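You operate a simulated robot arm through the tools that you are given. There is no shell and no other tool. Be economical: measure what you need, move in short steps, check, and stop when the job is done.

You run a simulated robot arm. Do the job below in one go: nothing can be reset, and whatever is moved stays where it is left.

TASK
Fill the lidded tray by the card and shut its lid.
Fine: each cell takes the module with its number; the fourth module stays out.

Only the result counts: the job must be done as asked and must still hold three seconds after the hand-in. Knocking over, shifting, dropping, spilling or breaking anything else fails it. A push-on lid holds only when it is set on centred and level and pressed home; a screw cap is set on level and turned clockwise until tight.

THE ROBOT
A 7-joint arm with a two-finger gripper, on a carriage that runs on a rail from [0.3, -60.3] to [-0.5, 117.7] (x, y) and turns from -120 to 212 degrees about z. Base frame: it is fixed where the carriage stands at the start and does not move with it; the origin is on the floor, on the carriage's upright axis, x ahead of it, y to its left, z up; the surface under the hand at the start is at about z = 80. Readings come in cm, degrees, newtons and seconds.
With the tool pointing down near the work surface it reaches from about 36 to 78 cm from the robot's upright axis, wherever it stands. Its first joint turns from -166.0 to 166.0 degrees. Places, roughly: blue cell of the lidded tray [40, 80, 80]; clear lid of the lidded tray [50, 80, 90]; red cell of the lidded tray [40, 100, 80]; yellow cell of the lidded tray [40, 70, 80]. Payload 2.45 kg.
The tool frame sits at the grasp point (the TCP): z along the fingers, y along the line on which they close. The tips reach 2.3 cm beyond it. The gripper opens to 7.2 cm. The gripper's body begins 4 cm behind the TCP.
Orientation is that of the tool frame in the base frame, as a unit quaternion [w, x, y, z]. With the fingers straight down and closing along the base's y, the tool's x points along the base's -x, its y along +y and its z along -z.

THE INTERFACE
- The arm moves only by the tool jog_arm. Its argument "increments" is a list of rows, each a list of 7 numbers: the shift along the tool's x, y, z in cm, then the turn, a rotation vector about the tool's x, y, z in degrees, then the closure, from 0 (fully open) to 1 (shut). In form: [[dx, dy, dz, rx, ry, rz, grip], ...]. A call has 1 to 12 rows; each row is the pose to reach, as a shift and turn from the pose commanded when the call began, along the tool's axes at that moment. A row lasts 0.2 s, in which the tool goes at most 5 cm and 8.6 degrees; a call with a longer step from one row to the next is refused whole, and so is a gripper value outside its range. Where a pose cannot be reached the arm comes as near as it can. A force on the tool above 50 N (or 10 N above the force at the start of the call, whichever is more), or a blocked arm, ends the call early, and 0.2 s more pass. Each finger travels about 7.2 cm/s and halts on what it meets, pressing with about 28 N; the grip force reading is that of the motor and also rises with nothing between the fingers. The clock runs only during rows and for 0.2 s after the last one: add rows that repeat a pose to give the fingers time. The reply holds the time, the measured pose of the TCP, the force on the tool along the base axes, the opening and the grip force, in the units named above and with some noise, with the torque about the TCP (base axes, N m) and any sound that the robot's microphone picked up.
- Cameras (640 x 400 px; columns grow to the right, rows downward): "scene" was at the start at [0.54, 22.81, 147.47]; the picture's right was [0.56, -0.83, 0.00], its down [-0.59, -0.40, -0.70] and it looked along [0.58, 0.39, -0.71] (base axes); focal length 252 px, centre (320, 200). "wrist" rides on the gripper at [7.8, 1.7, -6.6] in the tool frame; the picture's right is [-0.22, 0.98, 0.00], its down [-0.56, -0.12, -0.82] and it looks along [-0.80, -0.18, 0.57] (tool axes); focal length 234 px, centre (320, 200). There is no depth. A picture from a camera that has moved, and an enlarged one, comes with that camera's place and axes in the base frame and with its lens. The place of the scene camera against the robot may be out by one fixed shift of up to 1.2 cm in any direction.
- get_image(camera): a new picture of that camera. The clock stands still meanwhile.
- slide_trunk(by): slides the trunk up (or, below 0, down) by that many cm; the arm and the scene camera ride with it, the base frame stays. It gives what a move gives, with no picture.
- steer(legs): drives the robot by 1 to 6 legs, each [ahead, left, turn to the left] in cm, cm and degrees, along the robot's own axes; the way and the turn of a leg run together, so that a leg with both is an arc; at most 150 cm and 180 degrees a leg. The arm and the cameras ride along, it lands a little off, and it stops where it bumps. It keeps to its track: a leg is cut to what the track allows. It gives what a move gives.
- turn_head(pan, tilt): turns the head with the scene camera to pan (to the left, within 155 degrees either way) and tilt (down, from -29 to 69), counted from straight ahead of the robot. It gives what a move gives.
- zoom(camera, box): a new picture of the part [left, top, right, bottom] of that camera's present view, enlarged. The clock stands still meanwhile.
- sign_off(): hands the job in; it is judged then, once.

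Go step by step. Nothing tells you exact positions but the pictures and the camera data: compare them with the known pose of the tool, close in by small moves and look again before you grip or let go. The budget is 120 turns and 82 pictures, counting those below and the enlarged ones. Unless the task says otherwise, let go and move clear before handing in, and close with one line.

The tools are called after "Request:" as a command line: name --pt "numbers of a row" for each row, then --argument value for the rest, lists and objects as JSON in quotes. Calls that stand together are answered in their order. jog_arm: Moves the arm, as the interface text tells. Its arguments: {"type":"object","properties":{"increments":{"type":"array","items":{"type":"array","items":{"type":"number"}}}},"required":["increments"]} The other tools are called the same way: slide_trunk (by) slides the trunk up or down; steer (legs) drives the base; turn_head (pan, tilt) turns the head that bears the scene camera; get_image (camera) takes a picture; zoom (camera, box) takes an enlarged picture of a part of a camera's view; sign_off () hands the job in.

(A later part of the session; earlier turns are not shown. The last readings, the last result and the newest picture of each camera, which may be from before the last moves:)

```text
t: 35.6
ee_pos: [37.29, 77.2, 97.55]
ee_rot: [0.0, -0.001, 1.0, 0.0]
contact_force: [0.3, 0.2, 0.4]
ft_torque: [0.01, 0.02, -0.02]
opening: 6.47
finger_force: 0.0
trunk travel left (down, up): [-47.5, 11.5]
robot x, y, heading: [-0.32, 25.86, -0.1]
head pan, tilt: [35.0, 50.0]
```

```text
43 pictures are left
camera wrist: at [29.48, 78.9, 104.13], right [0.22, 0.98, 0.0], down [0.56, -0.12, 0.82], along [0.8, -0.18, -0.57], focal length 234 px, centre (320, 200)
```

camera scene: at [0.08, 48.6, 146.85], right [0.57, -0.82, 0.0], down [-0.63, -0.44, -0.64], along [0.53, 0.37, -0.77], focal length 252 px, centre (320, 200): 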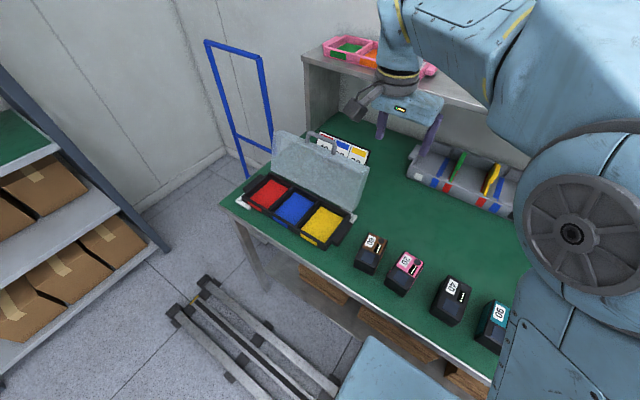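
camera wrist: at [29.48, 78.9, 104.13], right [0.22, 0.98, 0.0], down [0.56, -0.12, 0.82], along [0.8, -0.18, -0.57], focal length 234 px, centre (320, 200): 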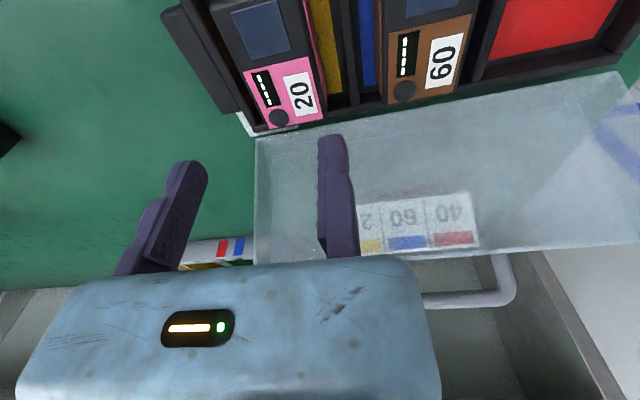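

Pink is in. For black I'll reposition the carriage to y≈62, pulling the hand in first so that it passes nothing.

Request:
jog_arm --pt "0 -4 -1 0 0 0 0.1" --pt "0 -8.5 -2 0 0 0 0" --pt "0 -13 -3 0 0 0 0" --pt "0 -17.5 -4 0 0 0 0" --pt "0 -22 -5 0 0 0 0" --pt "0 -26.5 -6 0 0 0 0" --pt "0 -30 -7 0 0 0 0" --pt "0 -30 -7 0 0 0 0"

Request:
steer --legs '[[0, 36, 0]]'

```text
t: 37.4
ee_pos: [37.19, 46.95, 104.64]
ee_rot: [0.001, -0.002, 1.0, 0.0]
contact_force: [-0.7, 0.5, 0.0]
ft_torque: [0.01, 0.02, 0.02]
opening: 7.2
finger_force: 0.0
trunk travel left (down, up): [-47.5, 11.5]
robot x, y, heading: [0.01, 25.39, -0.2]
head pan, tilt: [35.0, 50.0]
```

```text
t: 39.7
ee_pos: [37.0, 82.89, 104.7]
ee_rot: [0.0, -0.001, 1.0, 0.0]
contact_force: [0.6, 1.2, -0.2]
ft_torque: [-0.03, 0.02, 0.0]
opening: 7.18
finger_force: 0.1
trunk travel left (down, up): [-47.5, 11.5]
robot x, y, heading: [-0.4, 61.48, -0.1]
head pan, tilt: [35.0, 50.0]
```

Request:
jog_arm --pt "0 -4.5 0 0 0 0 0" --pt "0 -9 0 0 0 0 0" --pt "0 -13.5 0 0 0 0 0" --pt "0 -18 0 0 0 0 0" --pt "0.3 -22.5 0 0 0 0 0" --pt "0.6 -27 0 0 0 0 0" --pt "0.9 -31.5 0 0 0 0 0" --pt "1 -36 0 0 0 0 0" --pt "1 -40.5 2 0 0 0 0" --pt "1 -43 5 0 0 0 0" --pt "1 -45.4 9 0 0 0 0" --pt "1 -45.4 9 0 0 0 0"

Request:
get_image --camera "wrist"

Request:
zoom --camera "wrist" --box '[80, 0, 400, 200]'

```text
t: 42.3
ee_pos: [36.27, 37.48, 95.74]
ee_rot: [0.001, -0.001, 1.0, 0.0]
contact_force: [-0.6, 0.2, -0.4]
ft_torque: [0.02, 0.01, 0.0]
opening: 7.19
finger_force: 0.1
trunk travel left (down, up): [-47.5, 11.5]
robot x, y, heading: [-0.25, 61.54, -0.1]
head pan, tilt: [35.0, 50.0]
```

```text
42 pictures are left
camera wrist: at [28.42, 39.18, 102.25], right [0.21, 0.98, 0.0], down [0.56, -0.12, 0.82], along [0.8, -0.18, -0.57], focal length 234 px, centre (320, 200)
```

wrist: 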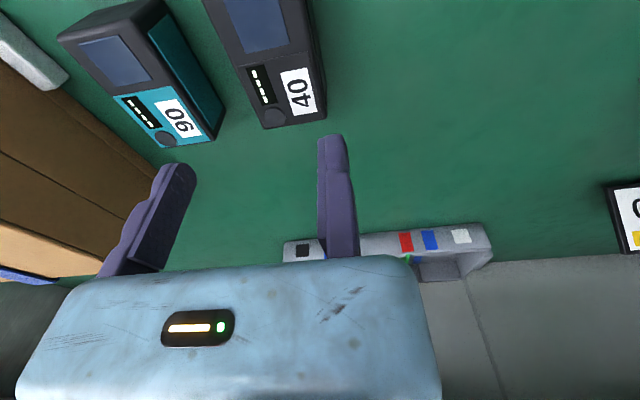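

```text
2.00 times, centred on (240, 100) of wrist
camera zoom: at [28.42, 39.18, 102.25], right [0.21, 0.98, 0.0], down [0.56, -0.12, 0.82], along [0.8, -0.18, -0.57], focal length 468 px, centre (480, 400)
```

zoom: 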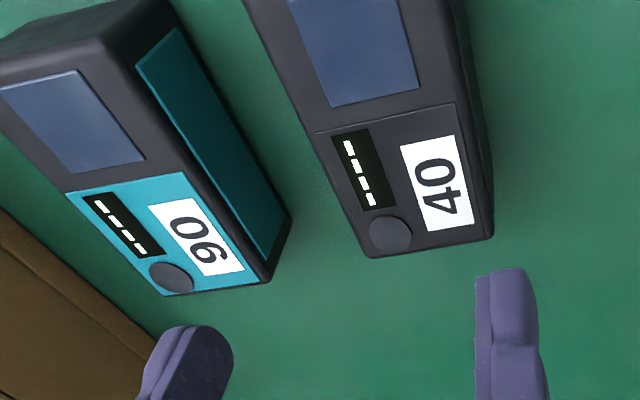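

Black's +y face is at y≈36.9 with yaw about -2°. I'll adjust, descend and grip.

Request:
jog_arm --pt "0.5 -0.05 3 0 0 2 0" --pt "0.5 -0.05 7 0 0 2 0" --pt "0.5 -0.05 10 0 0 2 0" --pt "0.5 -0.05 11.45 0 0 2 0" --pt "0.5 -0.05 11.45 0 0 2 0"

Request:
jog_arm --pt "0 0 0 0 0 0 0.2" --pt "0 0 0 0 0 0 0.4" --pt "0 0 0 0 0 0 0.6" --pt "0 0 0 0 0 0 0.8" --pt "0 0 0 0 0 0 0.8"

Request:
get_image --camera "wrist"

```text
t: 43.5
ee_pos: [35.63, 37.44, 84.25]
ee_rot: [0.0, 0.016, 1.0, 0.0]
contact_force: [-0.5, -0.3, -0.7]
ft_torque: [-0.01, -0.02, 0.01]
opening: 7.22
finger_force: 0.1
trunk travel left (down, up): [-47.5, 11.5]
robot x, y, heading: [-0.21, 61.61, -0.1]
head pan, tilt: [35.0, 50.0]
```

```text
t: 44.7
ee_pos: [35.72, 37.52, 84.27]
ee_rot: [0.0, 0.017, 1.0, 0.0]
contact_force: [-0.5, -0.3, -0.3]
ft_torque: [0.01, 0.03, -0.02]
opening: 5.95
finger_force: 27.9
trunk travel left (down, up): [-47.5, 11.5]
robot x, y, heading: [0.02, 62.09, -0.0]
head pan, tilt: [35.0, 50.0]
```

```text
40 pictures are left
camera wrist: at [27.91, 39.5, 90.82], right [0.25, 0.97, 0.0], down [0.56, -0.14, 0.82], along [0.79, -0.2, -0.57], focal length 234 px, centre (320, 200)
```

wrist: 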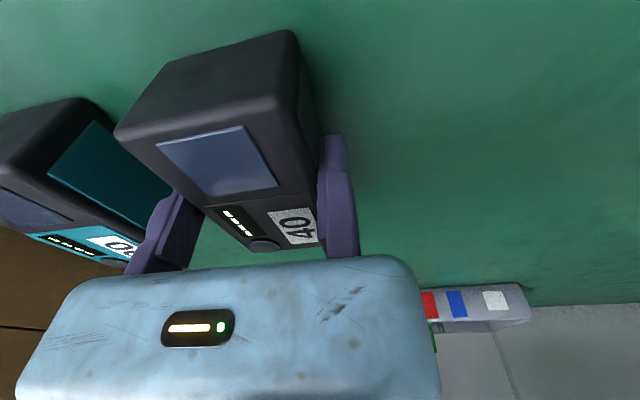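

Request:
jog_arm --pt "0 0 -2 0 0 0 0.8" --pt "0 0 -6 0 0 0 0.8" --pt "0 0 -10.5 0 0 -2 0.8" --pt "0 0 -15 0 0 -2 0.8" --pt "0 0 -15 0 0 -2 0.8"

Request:
jog_arm --pt "-0.5 4.5 0 0 0 0 0.8" --pt "-1 9 0 0 0 0 0.8" --pt "-1.5 13.5 0 0 0 0 0.8" --pt "-2 18 0 0 0 0 0.8" --pt "-2 22.5 0 0 0 0 0.8" --pt "-2 27 0 0 0 0 0.8" --pt "-2 31.5 0 0 0 0 0.8" --pt "-2 36 0 0 0 0 0.8" --pt "-2 40.5 0 0 0 0 0.8" --pt "-2 45 0 0 0 0 0.8" --pt "-1.8 49.5 0 0 0 0 0.8" --pt "-1.8 49.5 0 0 0 0 0.8"

Request:
jog_arm --pt "0 4 0 0 0 0 0.8" --pt "0 8 0 0 0 0 0.8" --pt "0 11.8 0 0 0 0 0.8" --pt "0 11.8 0 0 0 0 0.8"

Request:
get_image --camera "wrist"

```text
t: 45.9
ee_pos: [35.6, 37.34, 99.29]
ee_rot: [0.0, -0.001, 1.0, 0.0]
contact_force: [0.0, -0.5, -2.5]
ft_torque: [0.07, 0.01, 0.01]
opening: 5.93
finger_force: 28.5
trunk travel left (down, up): [-47.5, 11.5]
robot x, y, heading: [-0.15, 61.75, -0.1]
head pan, tilt: [35.0, 50.0]
```

```text
t: 48.5
ee_pos: [37.27, 87.03, 99.08]
ee_rot: [0.0, -0.001, 1.0, 0.0]
contact_force: [0.0, -0.5, -1.3]
ft_torque: [0.06, -0.01, 0.02]
opening: 5.96
finger_force: 28.1
trunk travel left (down, up): [-47.5, 11.5]
robot x, y, heading: [-0.09, 61.5, -0.3]
head pan, tilt: [35.0, 50.0]
```

```text
t: 49.5
ee_pos: [37.44, 98.81, 99.33]
ee_rot: [0.0, -0.001, 1.0, 0.0]
contact_force: [-0.4, -0.5, -1.6]
ft_torque: [0.04, 0.02, -0.02]
opening: 5.92
finger_force: 27.8
trunk travel left (down, up): [-47.5, 11.5]
robot x, y, heading: [0.0, 61.75, -0.2]
head pan, tilt: [35.0, 50.0]
```

```text
39 pictures are left
camera wrist: at [29.59, 100.6, 105.86], right [0.22, 0.98, 0.0], down [0.56, -0.12, 0.82], along [0.8, -0.18, -0.57], focal length 234 px, centre (320, 200)
```

wrist: 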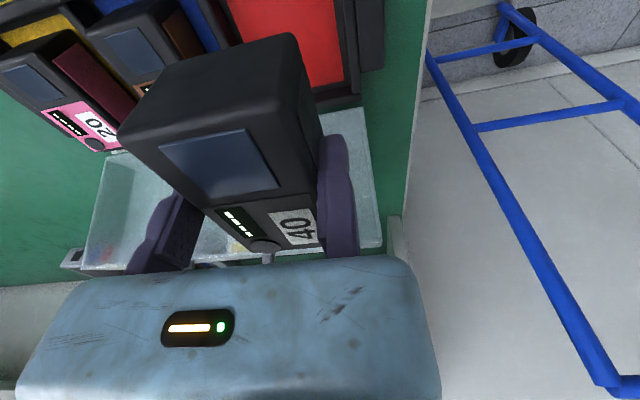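

Request:
jog_arm --pt "0 -0.15 4 0 0 0 0.8" --pt "0 -0.15 8 0 0 0 0.8" --pt "0 -0.15 12 0 0 0 0.8" --pt "0 -0.15 13.5 0 0 0 0.8" --pt "0 -0.15 13.5 0 0 0 0.8"

Request:
get_image --camera "wrist"

Request:
get_image --camera "scene"

```text
t: 50.7
ee_pos: [37.4, 98.68, 85.85]
ee_rot: [0.0, -0.001, 1.0, 0.0]
contact_force: [0.2, -0.1, -2.4]
ft_torque: [0.07, 0.04, -0.02]
opening: 5.95
finger_force: 28.2
trunk travel left (down, up): [-47.5, 11.5]
robot x, y, heading: [-0.31, 61.94, -0.2]
head pan, tilt: [35.0, 50.0]
```

```text
38 pictures are left
camera wrist: at [29.64, 100.42, 92.33], right [0.22, 0.98, 0.0], down [0.56, -0.12, 0.82], along [0.8, -0.18, -0.57], focal length 234 px, centre (320, 200)
```

wrist: 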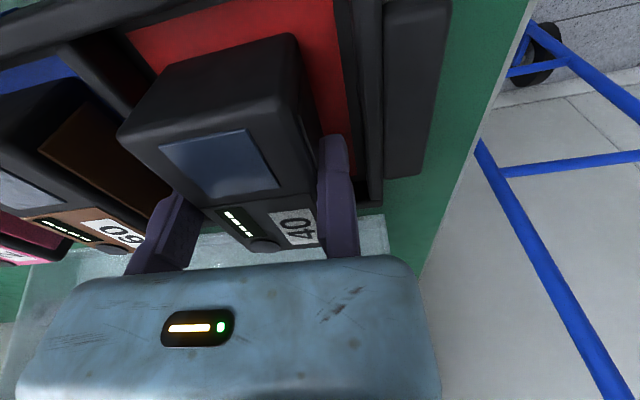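

```text
37 pictures are left
camera scene: at [-0.1, 84.42, 146.85], right [0.57, -0.82, 0.0], down [-0.63, -0.44, -0.64], along [0.53, 0.37, -0.77], focal length 252 px, centre (320, 200)
```

scene: 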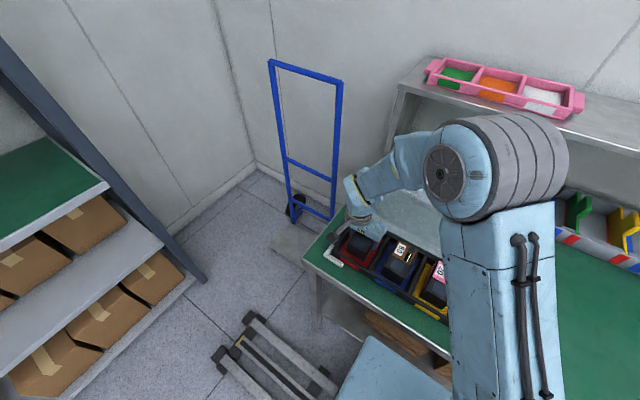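

Request:
jog_arm --pt "0 0 0.4 0 0 0 0.8" --pt "0 0 0.7 0 0 0 0.8" --pt "0 0 0.9 0 0 0 0.8" --pt "0 0 1.05 0 0 0 0.8" --pt "0 0 1.05 0 0 0 0.8"

```text
t: 51.9
ee_pos: [37.33, 98.61, 84.93]
ee_rot: [0.001, -0.001, 1.0, 0.001]
contact_force: [3.5, 0.8, 21.6]
ft_torque: [-0.75, -0.08, 0.22]
opening: 5.99
finger_force: 28.1
trunk travel left (down, up): [-47.5, 11.5]
robot x, y, heading: [-0.51, 61.26, -0.2]
head pan, tilt: [35.0, 50.0]
```

Request:
jog_arm --pt "0 0 -0.2 0 0 0 0.15" --pt "0 0 -0.2 0 0 0 0.1" --pt "0 0 -0.2 0 0 0 0.1" --pt "0 0.25 -0.2 0 0 0 0.1" --pt "0 0.25 -0.2 0 0 0 0.1"

Request:
jog_arm --pt "0 0 -1 0 0 0 0.1" --pt "0 0 -3.5 0 0 0 0.1" --pt "0 0 -8 0 0 0 0.1" --pt "0 0 -12.5 0 0 0 0.1" --pt "0 0 -17 0 0 0 0.1" --pt "0 -4 -21 0 0 0 0.1" --pt "0 -8 -24 0 0 0 0.1" --pt "0 -8 -28 0 0 0 0.1" --pt "0 -8 -28 0 0 0 0.1"

Request:
turn_head --pan 15 --tilt 50

Request:
get_image --camera "wrist"

Request:
get_image --camera "scene"

```text
t: 53.1
ee_pos: [37.36, 98.82, 85.05]
ee_rot: [0.0, 0.0, 1.0, 0.0]
contact_force: [0.1, -0.5, 0.0]
ft_torque: [0.0, 0.04, 0.01]
opening: 6.51
finger_force: 0.1
trunk travel left (down, up): [-47.5, 11.5]
robot x, y, heading: [-0.13, 61.69, -0.2]
head pan, tilt: [35.0, 50.0]
```

```text
refused: row 6 steps farther than a row can; nothing moved
```

```text
t: 54.0
ee_pos: [37.26, 98.87, 84.89]
ee_rot: [0.0, 0.0, 1.0, 0.0]
contact_force: [0.0, -0.1, -0.4]
ft_torque: [0.02, -0.02, 0.01]
opening: 6.47
finger_force: 0.0
trunk travel left (down, up): [-47.5, 11.5]
robot x, y, heading: [-0.31, 62.14, -0.1]
head pan, tilt: [15.0, 50.0]
```

```text
36 pictures are left
camera wrist: at [29.5, 100.58, 91.48], right [0.22, 0.98, 0.0], down [0.56, -0.12, 0.82], along [0.8, -0.18, -0.57], focal length 234 px, centre (320, 200)
```

wrist: 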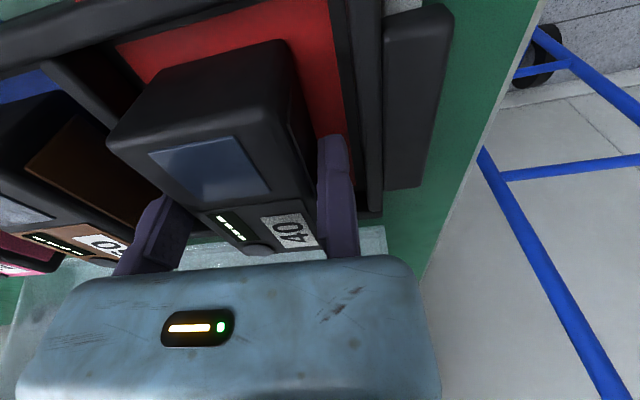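

```text
35 pictures are left
camera scene: at [1.01, 81.98, 146.85], right [0.26, -0.97, 0.0], down [-0.74, -0.2, -0.64], along [0.62, 0.17, -0.77], focal length 252 px, centre (320, 200)
```

scene: 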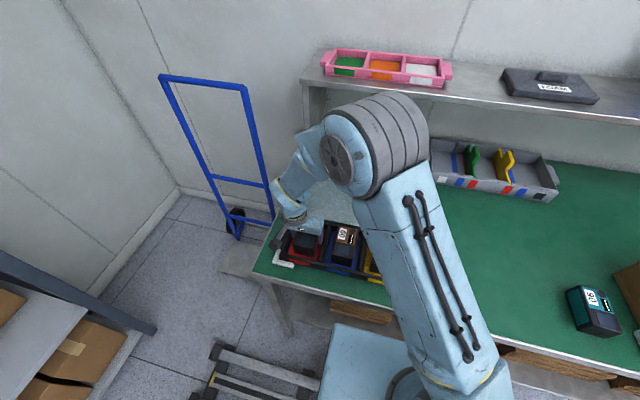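

Request:
jog_arm --pt "0 0 -1 0 0 0 0.1" --pt "0 0 -3.5 0 0 0 0.1" --pt "0 0 -8 0 0 0 0.1" --pt "0 0 -12.5 0 0 0 0.1" --pt "0 0 -17 0 0 0 0.1" --pt "0 -3 -20 0 0 0 0.1" --pt "0 -7 -22 0 0 0 0.1" --pt "0 -11 -22 0 0 0 0.1" --pt "0 -15 -22 0 0 0 0.1" --pt "0 -15 -22 0 0 0 0.1"

Request:
get_image --camera "wrist"

Request:
zoom --camera "scene" --box '[230, 160, 410, 310]'

```text
t: 56.2
ee_pos: [37.48, 84.01, 106.78]
ee_rot: [0.001, -0.001, 1.0, 0.0]
contact_force: [0.2, -0.1, 0.0]
ft_torque: [0.05, 0.01, 0.0]
opening: 6.48
finger_force: 0.1
trunk travel left (down, up): [-47.5, 11.5]
robot x, y, heading: [-0.17, 61.71, 0.2]
head pan, tilt: [15.0, 50.0]
```

```text
34 pictures are left
camera wrist: at [29.65, 85.71, 113.34], right [0.22, 0.98, 0.0], down [0.56, -0.12, 0.82], along [0.8, -0.18, -0.57], focal length 234 px, centre (320, 200)
```

wrist: 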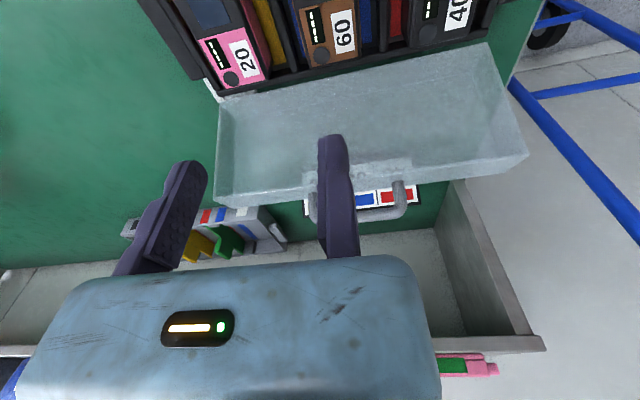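

```text
2.67 times, centred on (320, 235) of scene
camera zoom: at [1.0, 81.95, 146.85], right [0.26, -0.97, 0.0], down [-0.74, -0.2, -0.64], along [0.62, 0.17, -0.77], focal length 671 px, centre (320, 107)
```

zoom: 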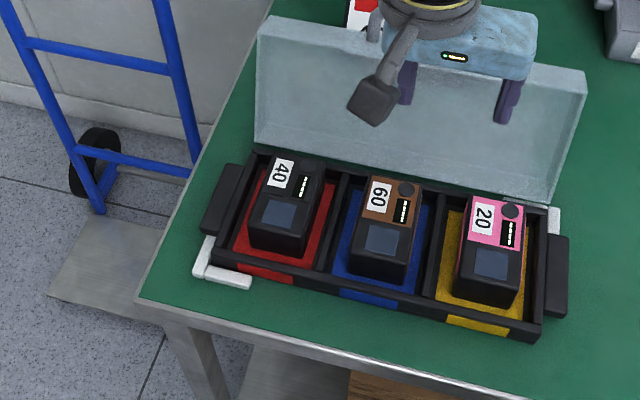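

All three modules are seated. The lid stands open behind the tray with its handle on top, and looks hinged at the tray's back edge. I'll raise the hand, move the carriage right to gain reach, and turn the tool 90° so the jaws can take the handle bar across x.

Request:
jog_arm --pt "0 0 -4 0 0 0 0" --pt "0 0 -8 0 0 0 0" --pt "0 0 -12 0 0 0 0" --pt "0 0 -14 0 0 0 0" --pt "0 -4 -14 0 0 0 0" --pt "0 -8 -14 0 0 0 0" --pt "0 -8 -14 0 0 0 0"

Request:
steer --legs '[[0, -20, 0]]'

Request:
jog_arm --pt "0 0 0 0 0 8 0" --pt "0 0 0 0 0 16 0" --pt "0 0 0 0 0 24 0" --pt "0 0 0 0 0 32 0" --pt "0 0 0 0 0 40 0" --pt "0 0 0 0 0 48 0" --pt "0 0 0 0 0 56 0" --pt "0 0 0 0 0 64 0" --pt "0 0 0 0 0 72 0" --pt "0 0 0 0 0 80 0" --pt "0 0 0 0 0 88 0" --pt "0 0 0 0 0 90 0"

Request:
turn_head --pan 40 --tilt 40

Request:
get_image --camera "scene"

```text
t: 57.8
ee_pos: [37.56, 75.88, 120.86]
ee_rot: [0.0, -0.001, 1.0, -0.001]
contact_force: [-1.1, -0.5, -0.9]
ft_torque: [0.01, 0.0, -0.01]
opening: 7.2
finger_force: 0.0
trunk travel left (down, up): [-47.5, 11.5]
robot x, y, heading: [-0.62, 61.84, 0.3]
head pan, tilt: [15.0, 50.0]
```

```text
t: 59.4
ee_pos: [37.55, 55.72, 120.75]
ee_rot: [0.0, -0.002, 1.0, -0.001]
contact_force: [0.8, 0.4, 0.1]
ft_torque: [0.02, 0.01, 0.01]
opening: 7.19
finger_force: 0.0
trunk travel left (down, up): [-47.5, 11.5]
robot x, y, heading: [-0.15, 41.17, -0.1]
head pan, tilt: [15.0, 50.0]
```

```text
t: 62.0
ee_pos: [37.4, 55.53, 120.78]
ee_rot: [0.0, 0.707, 0.708, 0.0]
contact_force: [-0.4, 0.2, 0.5]
ft_torque: [0.03, 0.02, -0.03]
opening: 7.19
finger_force: 0.0
trunk travel left (down, up): [-47.5, 11.5]
robot x, y, heading: [-0.51, 41.23, 0.2]
head pan, tilt: [15.0, 50.0]
```

```text
t: 62.9
ee_pos: [37.5, 55.64, 120.78]
ee_rot: [0.0, 0.706, 0.709, 0.0]
contact_force: [-0.4, 0.6, -0.1]
ft_torque: [0.01, 0.0, -0.01]
opening: 7.2
finger_force: 0.1
trunk travel left (down, up): [-47.5, 11.5]
robot x, y, heading: [-0.26, 41.34, 0.1]
head pan, tilt: [40.0, 40.0]
```

```text
32 pictures are left
camera scene: at [0.16, 65.16, 148.26], right [0.64, -0.77, 0.0], down [-0.49, -0.41, -0.77], along [0.59, 0.49, -0.64], focal length 252 px, centre (320, 200)
```

scene: 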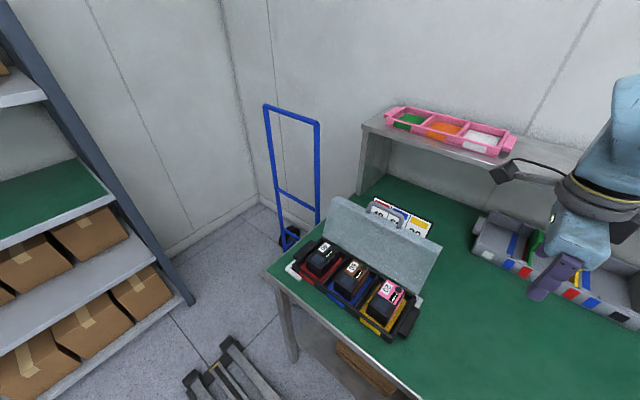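

Everything is clearly visible, so I'll enlarge the tray and lid.

Request:
zoom --camera "scene" --box '[270, 180, 450, 345]'

Request:
zoom --camera "scene" --box '[355, 185, 455, 285]'

```text
2.42 times, centred on (360, 262) of scene
camera zoom: at [0.16, 65.16, 148.26], right [0.64, -0.77, 0.0], down [-0.49, -0.41, -0.77], along [0.59, 0.49, -0.64], focal length 610 px, centre (223, 48)
```

zoom: 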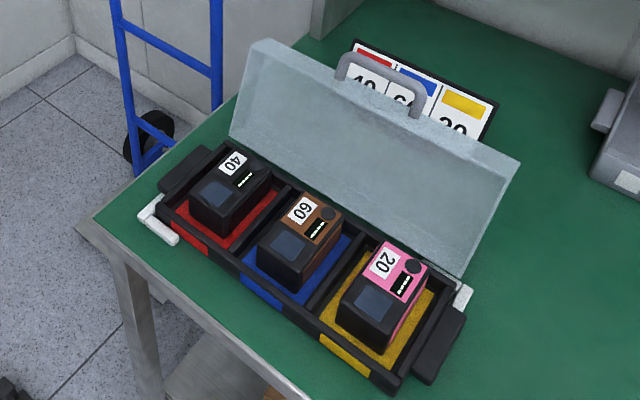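

```text
4.00 times, centred on (405, 235) of scene
camera zoom: at [0.16, 65.16, 148.26], right [0.64, -0.77, 0.0], down [-0.49, -0.41, -0.77], along [0.59, 0.49, -0.64], focal length 1007 px, centre (-20, 60)
```

zoom: 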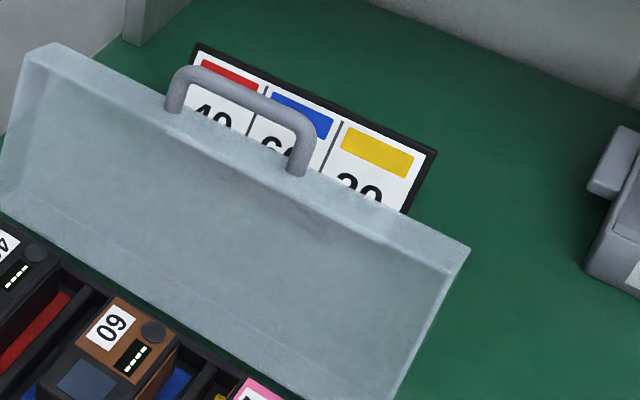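

The lid leans back about 20° past vertical. Its handle bar is near (54, 85, 99), running along y, and the hinge near x≈45.5, z≈82.6. I'll bring the open jaws above the bar and look along it.

Request:
jog_arm --pt "4 2.5 0 0 0 0 0" --pt "8 5 0 0 0 0 0" --pt "12 7.5 0 0 0 0 0" --pt "16 10 0 0 0 0 0" --pt "20 12.5 0 0 0 0 0" --pt "24 15 0 0 0 0 0" --pt "27 16.5 1 0 0 0 0" --pt "29.3 17.6 4 0 0 0 0" --pt "29.3 17.6 8.5 0 0 0 0" --pt "29.3 17.6 12 0 0 0 0" --pt "29.3 17.6 12 0 0 0 0"

Request:
get_image --camera "wrist"

Request:
get_image --camera "scene"

```text
t: 65.3
ee_pos: [54.99, 84.95, 108.56]
ee_rot: [0.0, 0.706, 0.708, 0.0]
contact_force: [-0.1, -0.1, -0.5]
ft_torque: [0.04, -0.02, 0.0]
opening: 7.19
finger_force: 0.0
out of reach, approached as far as the arm can: row 7, 8
trunk travel left (down, up): [-47.5, 11.5]
robot x, y, heading: [-0.35, 41.43, 0.3]
head pan, tilt: [40.0, 40.0]
```

```text
29 pictures are left
camera wrist: at [56.64, 92.71, 115.15], right [0.98, -0.21, 0.0], down [-0.12, -0.56, 0.82], along [-0.18, -0.8, -0.57], focal length 234 px, centre (320, 200)
```

wrist: 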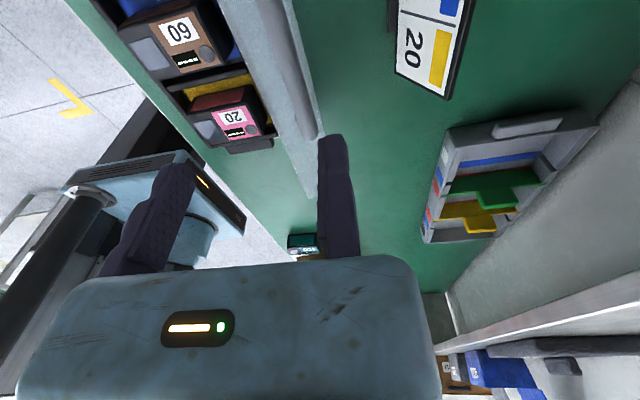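

```text
28 pictures are left
camera scene: at [0.16, 65.18, 148.26], right [0.64, -0.77, 0.0], down [-0.49, -0.41, -0.77], along [0.59, 0.49, -0.64], focal length 252 px, centre (320, 200)
```

scene: 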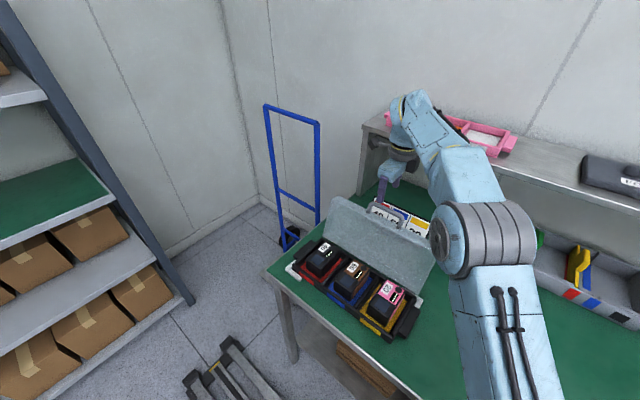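

Request:
zoom --camera "wrist" --box '[220, 0, 400, 200]'

```text
2.00 times, centred on (310, 100) of wrist
camera zoom: at [56.64, 92.71, 115.15], right [0.98, -0.21, 0.0], down [-0.12, -0.56, 0.82], along [-0.18, -0.8, -0.57], focal length 468 px, centre (340, 400)
```

zoom: 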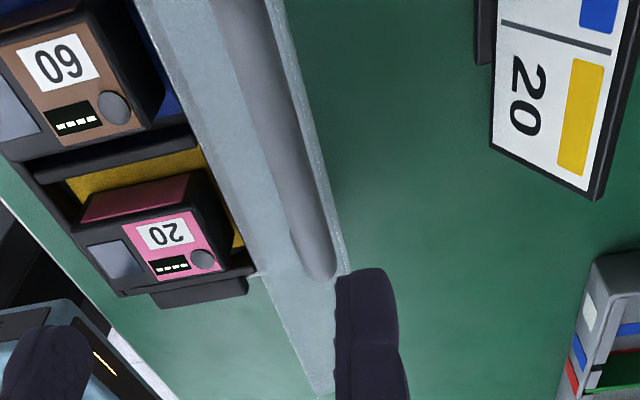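

The bar's axis is at about x 52.9, diameter about 1.25. I'll descend with the fixed finger just behind it.

Request:
jog_arm --pt "0 -0.7 3 0 0 0 0" --pt "0 -0.7 6 0 0 0 0" --pt "0 -0.7 8 0 0 0 0" --pt "0 -0.7 8 0 0 0 0"

Request:
get_image --camera "wrist"

Request:
zoom --camera "scene" --box '[340, 130, 460, 270]'

```text
t: 66.3
ee_pos: [54.24, 84.88, 100.59]
ee_rot: [0.0, 0.706, 0.709, 0.0]
contact_force: [0.4, 0.3, -0.6]
ft_torque: [-0.01, -0.02, -0.02]
opening: 7.19
finger_force: 0.1
trunk travel left (down, up): [-47.5, 11.5]
robot x, y, heading: [-0.05, 41.67, 0.2]
head pan, tilt: [40.0, 40.0]
```

```text
26 pictures are left
camera wrist: at [55.91, 92.73, 107.14], right [0.98, -0.21, 0.0], down [-0.12, -0.56, 0.82], along [-0.18, -0.8, -0.57], focal length 234 px, centre (320, 200)
```

wrist: 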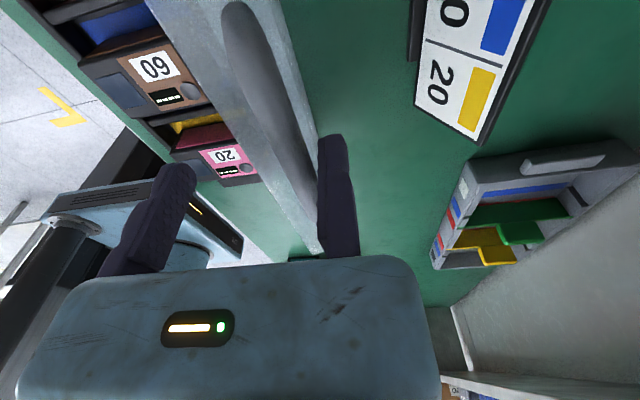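

```text
2.86 times, centred on (400, 200) of scene
camera zoom: at [0.16, 65.18, 148.27], right [0.64, -0.77, 0.0], down [-0.49, -0.41, -0.77], along [0.59, 0.49, -0.64], focal length 719 px, centre (91, 200)
```

zoom: 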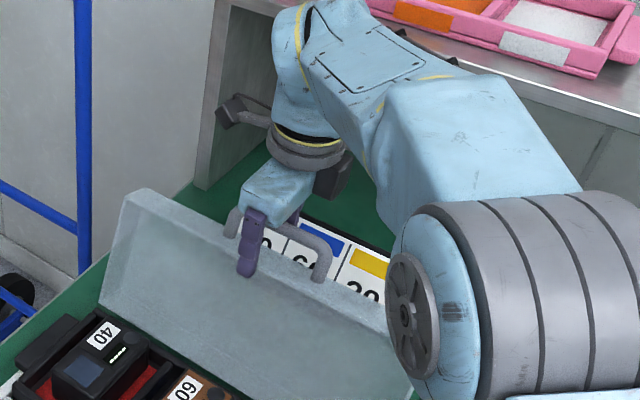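

The bar lies between the fingers. I'll go 1 cm lower, ease the fixed finger against it, then close.

Request:
jog_arm --pt "0 0 0.5 0 0 0 0" --pt "0 0 0.9 0 0 0 0" --pt "0 -0.4 0.9 0 0 0 0.3" --pt "0 -0.6 0.9 0 0 0 0.45" --pt "0 -0.6 0.9 0 0 0 0.45"

Request:
get_image --camera "wrist"

```text
t: 67.5
ee_pos: [53.6, 84.97, 99.82]
ee_rot: [0.0, 0.706, 0.708, -0.001]
contact_force: [1.5, -1.2, 0.5]
ft_torque: [0.0, -0.04, 0.0]
opening: 3.94
finger_force: 0.1
trunk travel left (down, up): [-47.5, 11.5]
robot x, y, heading: [-0.17, 41.67, -0.0]
head pan, tilt: [40.0, 40.0]
```

```text
24 pictures are left
camera wrist: at [55.36, 92.68, 106.37], right [0.98, -0.21, 0.0], down [-0.12, -0.56, 0.82], along [-0.18, -0.8, -0.57], focal length 234 px, centre (320, 200)
```

wrist: 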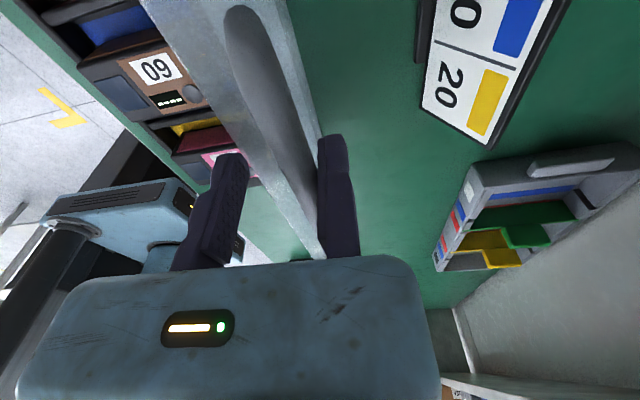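

Request:
jog_arm --pt "0 -0.2 0 0 0 0 0.5" --pt "0 -0.35 0 0 0 0 0.55" --pt "0 -0.35 0 0 0 0 0.6" --pt "0 -0.35 0 0 0 0 0.65" --pt "0 -0.35 0 0 0 0 0.65"

```text
t: 68.7
ee_pos: [53.38, 85.04, 99.84]
ee_rot: [0.0, 0.706, 0.709, 0.0]
contact_force: [0.4, 0.1, 0.1]
ft_torque: [0.03, 0.0, -0.02]
opening: 2.53
finger_force: 0.0
trunk travel left (down, up): [-47.5, 11.5]
robot x, y, heading: [-0.14, 41.47, -0.1]
head pan, tilt: [40.0, 40.0]
```

Still no contact. I'll close gradually further and watch the opening.

Request:
jog_arm --pt "0 -0.15 0 0 0 0 0.7" --pt "0 -0.15 0 0 0 0 0.75" --pt "0 -0.15 0 0 0 0 0.78" --pt "0 -0.15 0 0 0 0 0.8" --pt "0 -0.15 0 0 0 0 0.8"

Request:
zoom --camera "wrist" --box '[170, 0, 390, 270]'

```text
t: 69.9
ee_pos: [53.27, 85.0, 99.72]
ee_rot: [0.0, 0.706, 0.708, 0.0]
contact_force: [1.1, 0.0, -0.1]
ft_torque: [0.01, -0.01, -0.02]
opening: 1.43
finger_force: 0.0
trunk travel left (down, up): [-47.5, 11.5]
robot x, y, heading: [-0.74, 41.89, 0.1]
head pan, tilt: [40.0, 40.0]
```

```text
1.48 times, centred on (280, 135) of wrist
camera zoom: at [54.87, 92.79, 106.36], right [0.98, -0.21, 0.0], down [-0.12, -0.56, 0.82], along [-0.18, -0.8, -0.57], focal length 347 px, centre (379, 296)
```

zoom: 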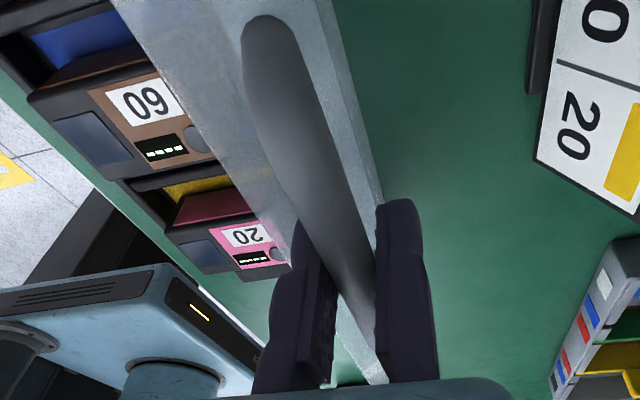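

The bar is between the pads, so I'll close fully on it.

Request:
jog_arm --pt "0 0 0 0 0 0 0.83" --pt "0 0 0 0 0 0 0.86" --pt "0 0 0 0 0 0 0.9" --pt "0 0 0 0 0 0 0.95" --pt "0 0 0 0 0 0 0.95"

```text
t: 71.1
ee_pos: [53.32, 84.91, 99.71]
ee_rot: [0.0, 0.706, 0.708, -0.001]
contact_force: [0.0, -0.7, 0.1]
ft_torque: [0.07, 0.0, 0.03]
opening: 1.31
finger_force: 28.4
trunk travel left (down, up): [-47.5, 11.5]
robot x, y, heading: [-0.15, 41.16, 0.1]
head pan, tilt: [40.0, 40.0]
```

The bar is gripped (1.31 cm). I'll swing the lid a first 10° about the presumed hinge and check the forces.

Request:
jog_arm --pt "0 -0.7 -0.3 0 0 0 0.95" --pt "0 -1.4 -0.57 0 0 0 0.95" --pt "0 -2.1 -0.81 0 0 0 0.95" --pt "0 -2.8 -1.03 0 0 0 0.95" --pt "0 -2.8 -1.03 0 0 0 0.95"

Request:
zoom --camera "scene" --box '[270, 140, 460, 345]'

```text
t: 72.3
ee_pos: [50.31, 84.82, 100.89]
ee_rot: [-0.001, 0.706, 0.708, -0.001]
contact_force: [-1.9, 3.1, 0.5]
ft_torque: [0.09, -0.01, 0.02]
opening: 1.35
finger_force: 28.4
trunk travel left (down, up): [-47.5, 11.5]
robot x, y, heading: [-0.41, 41.65, -0.2]
head pan, tilt: [40.0, 40.0]
```

```text
1.95 times, centred on (365, 242) of scene
camera zoom: at [0.17, 65.23, 148.25], right [0.64, -0.77, 0.0], down [-0.49, -0.41, -0.77], along [0.59, 0.49, -0.64], focal length 491 px, centre (232, 117)
```

zoom: 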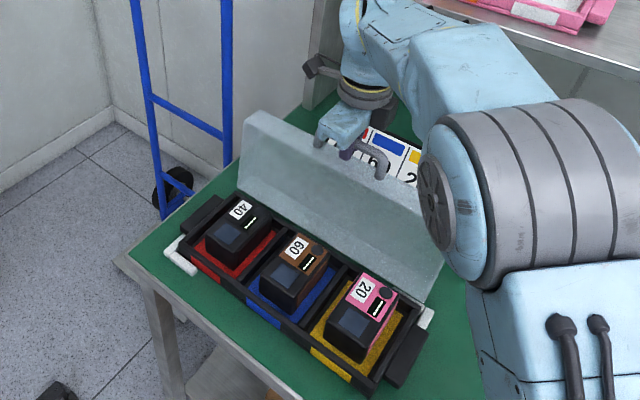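

Motion is smooth with small forces, so the lid is hinged. I'll go on for 40° more.

Request:
jog_arm --pt "0 -1.46 -0.34 0 0 0 0.95" --pt "0 -2.94 -0.54 0 0 0 0.95" --pt "0 -4.44 -0.62 0 0 0 0.95" --pt "0 -5.93 -0.56 0 0 0 0.95" --pt "0 -7.42 -0.38 0 0 0 0.95" --pt "0 -8.88 -0.07 0 0 0 0.95" --pt "0 -10.31 0.37 0 0 0 0.95" --pt "0 -11.7 0.94 0 0 0 0.95" --pt "0 -11.7 0.94 0 0 0 0.95"

Request:
zoom --camera "scene" --box '[270, 140, 460, 345]'

Request:
get_image --camera "wrist"

```text
t: 74.3
ee_pos: [38.72, 84.91, 99.83]
ee_rot: [0.0, 0.706, 0.708, 0.0]
contact_force: [-1.4, -4.7, 1.4]
ft_torque: [-0.32, 0.1, -0.01]
opening: 1.34
finger_force: 28.1
trunk travel left (down, up): [-47.5, 11.5]
robot x, y, heading: [-0.19, 41.47, 0.0]
head pan, tilt: [40.0, 40.0]
```

```text
1.95 times, centred on (365, 242) of scene
camera zoom: at [0.13, 65.12, 148.27], right [0.64, -0.77, 0.0], down [-0.49, -0.41, -0.77], along [0.59, 0.49, -0.64], focal length 491 px, centre (232, 117)
```

zoom: 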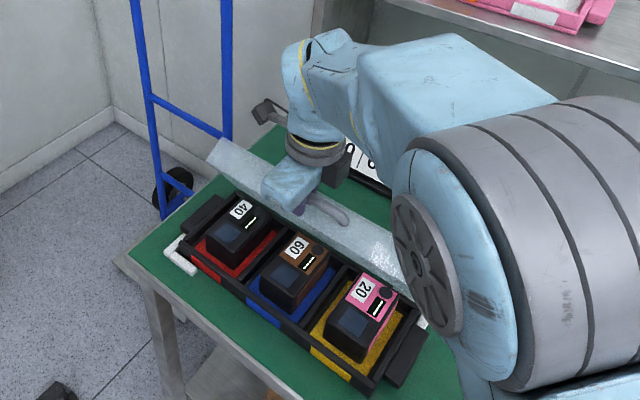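

```text
20 pictures are left
camera wrist: at [40.32, 92.68, 106.47], right [0.98, -0.21, 0.0], down [-0.12, -0.56, 0.82], along [-0.18, -0.8, -0.57], focal length 234 px, centre (320, 200)
```

wrist: 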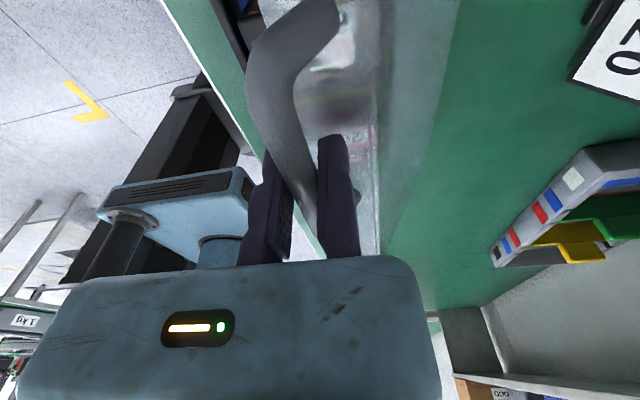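

Request:
jog_arm --pt "0 -1.44 0.74 0 0 0 0.95" --pt "0 -2.7 1.54 0 0 0 0.95" --pt "0 -3.88 2.45 0 0 0 0.95" --pt "0 -4.99 3.46 0 0 0 0.95" --pt "0 -6.0 4.57 0 0 0 0.95" --pt "0 -6.91 5.75 0 0 0 0.95" --pt "0 -7.71 7.01 0 0 0 0.95" --pt "0 -8.4 8.34 0 0 0 0.95" --pt "0 -8.4 8.34 0 0 0 0.95"

Request:
zoom --camera "scene" --box '[270, 160, 460, 345]'

Request:
get_image --camera "wrist"

```text
t: 76.3
ee_pos: [30.15, 84.96, 91.64]
ee_rot: [0.0, 0.706, 0.709, 0.001]
contact_force: [-18.6, 4.0, 10.5]
ft_torque: [-0.14, -0.05, -0.09]
opening: 1.36
finger_force: 28.0
trunk travel left (down, up): [-47.5, 11.5]
robot x, y, heading: [-0.18, 40.99, -0.2]
head pan, tilt: [40.0, 40.0]
```

```text
2.16 times, centred on (365, 252) of scene
camera zoom: at [-0.06, 65.18, 148.27], right [0.64, -0.77, 0.0], down [-0.49, -0.41, -0.77], along [0.59, 0.49, -0.64], focal length 544 px, centre (223, 86)
```

zoom: 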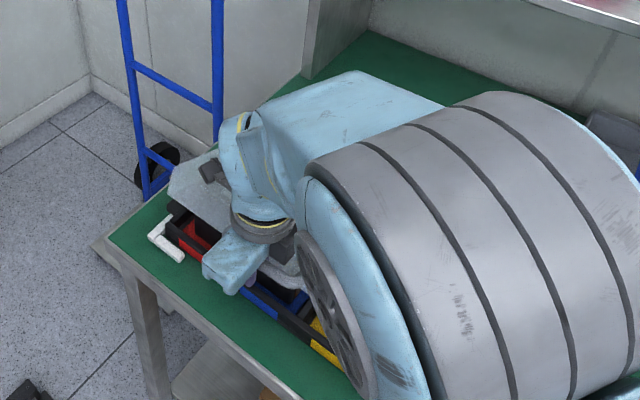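

```text
18 pictures are left
camera wrist: at [31.75, 92.78, 98.16], right [0.98, -0.21, 0.0], down [-0.12, -0.56, 0.82], along [-0.17, -0.8, -0.57], focal length 234 px, centre (320, 200)
```

wrist: 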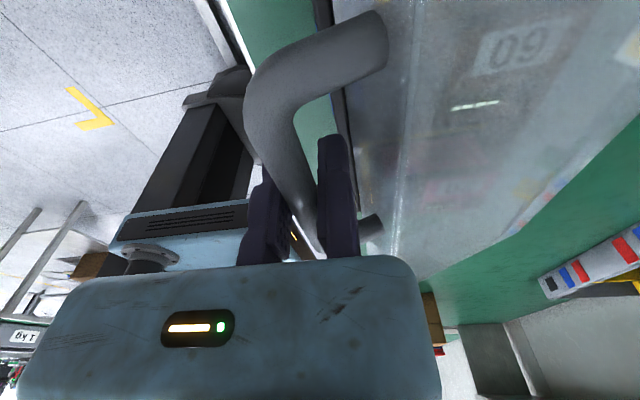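

Radial force shows my arc is a little too small, so I'll ease outward 0.3 cm.

Request:
jog_arm --pt "0 -0.15 0 0 0 0 0.95" --pt "0 -0.3 0 0 0 0 0.95" --pt "0 -0.3 0 0 0 0 0.95"

```text
t: 77.1
ee_pos: [30.15, 84.97, 91.49]
ee_rot: [0.001, 0.706, 0.708, 0.001]
contact_force: [-4.0, 6.8, 2.7]
ft_torque: [0.6, -0.06, -0.07]
opening: 1.34
finger_force: 27.9
trunk travel left (down, up): [-47.5, 11.5]
robot x, y, heading: [-0.28, 41.22, 0.3]
head pan, tilt: [40.0, 40.0]
```

Request:
jog_arm --pt "0 -0.33 0.75 0 0 0 0.95" --pt "0 -0.62 1.5 0 0 0 0.95" --pt "0 -0.88 2.25 0 0 0 0.95" --pt "0 -0.88 2.25 0 0 0 0.95"

```text
t: 78.1
ee_pos: [29.03, 85.06, 89.35]
ee_rot: [0.0, 0.706, 0.708, 0.0]
contact_force: [-5.8, 5.4, 2.1]
ft_torque: [-0.24, -0.02, -0.07]
opening: 1.33
finger_force: 27.9
trunk travel left (down, up): [-47.5, 11.5]
robot x, y, heading: [-0.31, 41.21, -0.0]
head pan, tilt: [40.0, 40.0]
```

Request:
jog_arm --pt "0 -0.3 0.7 0 0 0 0.95" --pt "0 -0.5 1.4 0 0 0 0.95" --pt "0 -0.62 2.0 0 0 0 0.95" --pt "0 -0.62 2.0 0 0 0 0.95"

Request:
get_image --camera "wrist"

Request:
zoom --camera "scene" --box '[270, 200, 420, 345]'

```text
t: 79.1
ee_pos: [28.46, 84.93, 87.33]
ee_rot: [0.0, 0.706, 0.708, 0.0]
contact_force: [-12.3, 1.5, 2.3]
ft_torque: [-0.31, -0.06, -0.03]
opening: 1.35
finger_force: 28.3
trunk travel left (down, up): [-47.5, 11.5]
robot x, y, heading: [-0.26, 41.5, -0.3]
head pan, tilt: [40.0, 40.0]
```

```text
17 pictures are left
camera wrist: at [30.05, 92.73, 93.86], right [0.98, -0.21, 0.0], down [-0.12, -0.56, 0.82], along [-0.18, -0.8, -0.57], focal length 234 px, centre (320, 200)
```

wrist: 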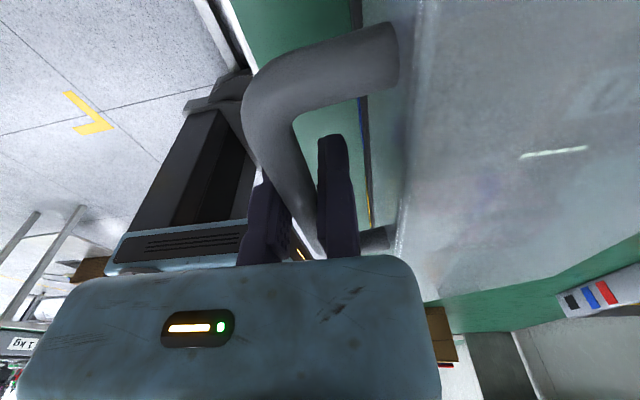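

```text
2.76 times, centred on (345, 272) of scene
camera zoom: at [0.04, 65.17, 148.27], right [0.64, -0.77, 0.0], down [-0.49, -0.41, -0.77], along [0.59, 0.49, -0.64], focal length 694 px, centre (251, 0)
```

zoom: 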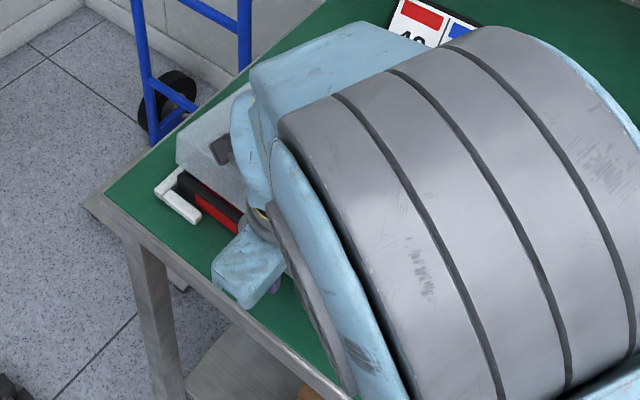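

Nearly shut. I'll ease outward and keep lowering until the lid meets resistance.

Request:
jog_arm --pt "0 -0.2 0.3 0 0 0 0.95" --pt "0 -0.3 0.8 0 0 0 0.95" --pt "0 -0.35 1.2 0 0 0 0.95" --pt "0 -0.35 1.2 0 0 0 0.95"

```text
t: 80.1
ee_pos: [28.16, 84.95, 86.19]
ee_rot: [0.0, 0.706, 0.708, 0.0]
contact_force: [-7.4, 2.9, 1.8]
ft_torque: [0.3, -0.01, -0.03]
opening: 1.35
finger_force: 27.9
trunk travel left (down, up): [-47.5, 11.5]
robot x, y, heading: [0.28, 41.55, -0.3]
head pan, tilt: [40.0, 40.0]
```

Request:
jog_arm --pt "0 -0.1 0.4 0 0 0 0.95" --pt "0 -0.15 0.8 0 0 0 0.95" --pt "0 -0.2 1.2 0 0 0 0.95" --pt "0 -0.2 1.2 0 0 0 0.95"

Request:
get_image --camera "wrist"

```text
t: 81.1
ee_pos: [27.91, 85.03, 84.88]
ee_rot: [0.0, 0.705, 0.709, 0.0]
contact_force: [-6.6, 7.8, 0.4]
ft_torque: [0.08, -0.05, -0.08]
opening: 1.35
finger_force: 27.9
trunk travel left (down, up): [-47.5, 11.5]
robot x, y, heading: [-0.09, 41.46, 0.0]
head pan, tilt: [40.0, 40.0]
```

```text
15 pictures are left
camera wrist: at [29.52, 92.71, 91.46], right [0.98, -0.21, 0.0], down [-0.12, -0.56, 0.82], along [-0.18, -0.8, -0.57], focal length 234 px, centre (320, 200)
```

wrist: 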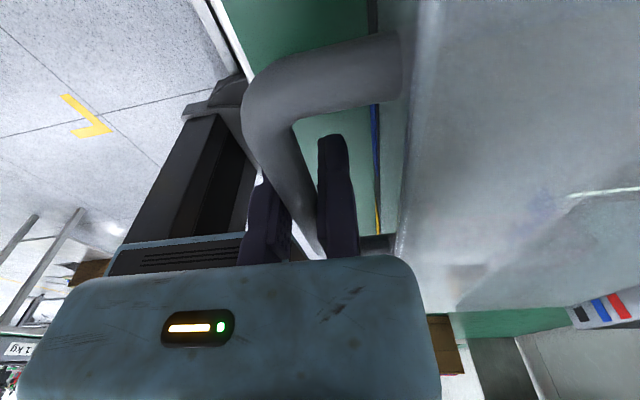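

Request:
jog_arm --pt "0 -0.05 0.3 0 0 0 0.95" --pt "0 -0.05 0.6 0 0 0 0.95" --pt "0 -0.05 0.9 0 0 0 0.95" --pt "0 -0.05 0.9 0 0 0 0.95"

Request:
zoom --camera "scene" --box '[280, 210, 360, 300]'

```text
t: 82.1
ee_pos: [27.83, 84.78, 84.02]
ee_rot: [0.0, 0.706, 0.708, 0.001]
contact_force: [-8.7, 1.0, 17.2]
ft_torque: [0.01, 0.02, 0.0]
opening: 1.36
finger_force: 27.3
trunk travel left (down, up): [-47.5, 11.5]
robot x, y, heading: [-0.12, 41.34, -0.1]
head pan, tilt: [40.0, 40.0]
```

```text
4.44 times, centred on (320, 255) of scene
camera zoom: at [0.03, 65.09, 148.29], right [0.64, -0.77, 0.0], down [-0.49, -0.41, -0.77], along [0.59, 0.49, -0.64], focal length 1119 px, centre (320, -44)
```

zoom: 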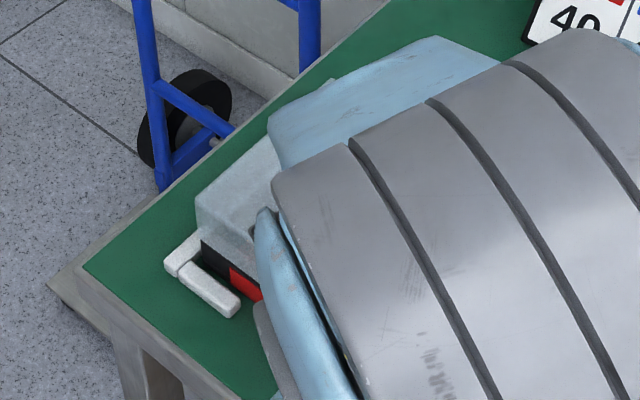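

Resistance of 17 N: the lid has met the tray. I'll release the bar and rise straight up.

Request:
jog_arm --pt "0 0 0 0 0 0 0.8" --pt "0 0 0 0 0 0 0.6" --pt "0 0.15 0 0 0 0 0.55" --pt "0 0.15 0 0 0 0 0.55"

Request:
jog_arm --pt "0 0 -1.5 0 0 0 0.55" --pt "0 0 -4 0 0 0 0.55" --pt "0 0 -8 0 0 0 0.55" --pt "0 0 -12 0 0 0 0.55" --pt "0 0 -16 0 0 0 0.55" --pt "0 0 -16 0 0 0 0.55"

Request:
get_image --camera "wrist"

```text
t: 83.1
ee_pos: [28.04, 84.92, 83.93]
ee_rot: [0.001, 0.706, 0.708, 0.0]
contact_force: [-0.4, -0.8, 0.7]
ft_torque: [0.04, -0.03, 0.0]
opening: 3.25
finger_force: 0.2
trunk travel left (down, up): [-47.5, 11.5]
robot x, y, heading: [-0.33, 41.19, 0.1]
head pan, tilt: [40.0, 40.0]
```

```text
t: 84.5
ee_pos: [28.09, 84.82, 100.36]
ee_rot: [0.0, 0.706, 0.708, 0.0]
contact_force: [-0.1, -0.8, 0.3]
ft_torque: [0.02, -0.02, -0.01]
opening: 3.23
finger_force: 0.0
trunk travel left (down, up): [-47.5, 11.5]
robot x, y, heading: [-0.17, 41.41, -0.1]
head pan, tilt: [40.0, 40.0]
```

```text
13 pictures are left
camera wrist: at [29.59, 92.67, 106.82], right [0.98, -0.21, 0.0], down [-0.12, -0.56, 0.82], along [-0.18, -0.8, -0.57], focal length 234 px, centre (320, 200)
```

wrist: 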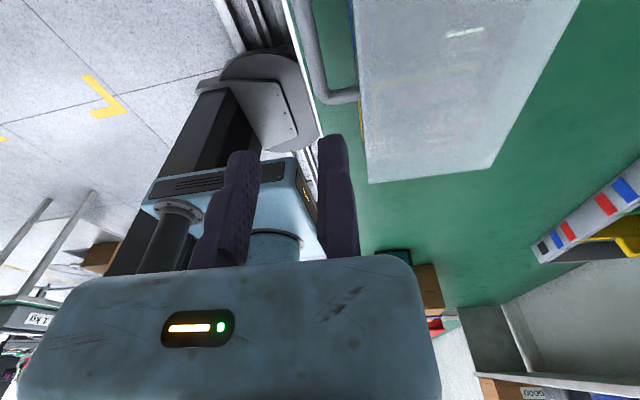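

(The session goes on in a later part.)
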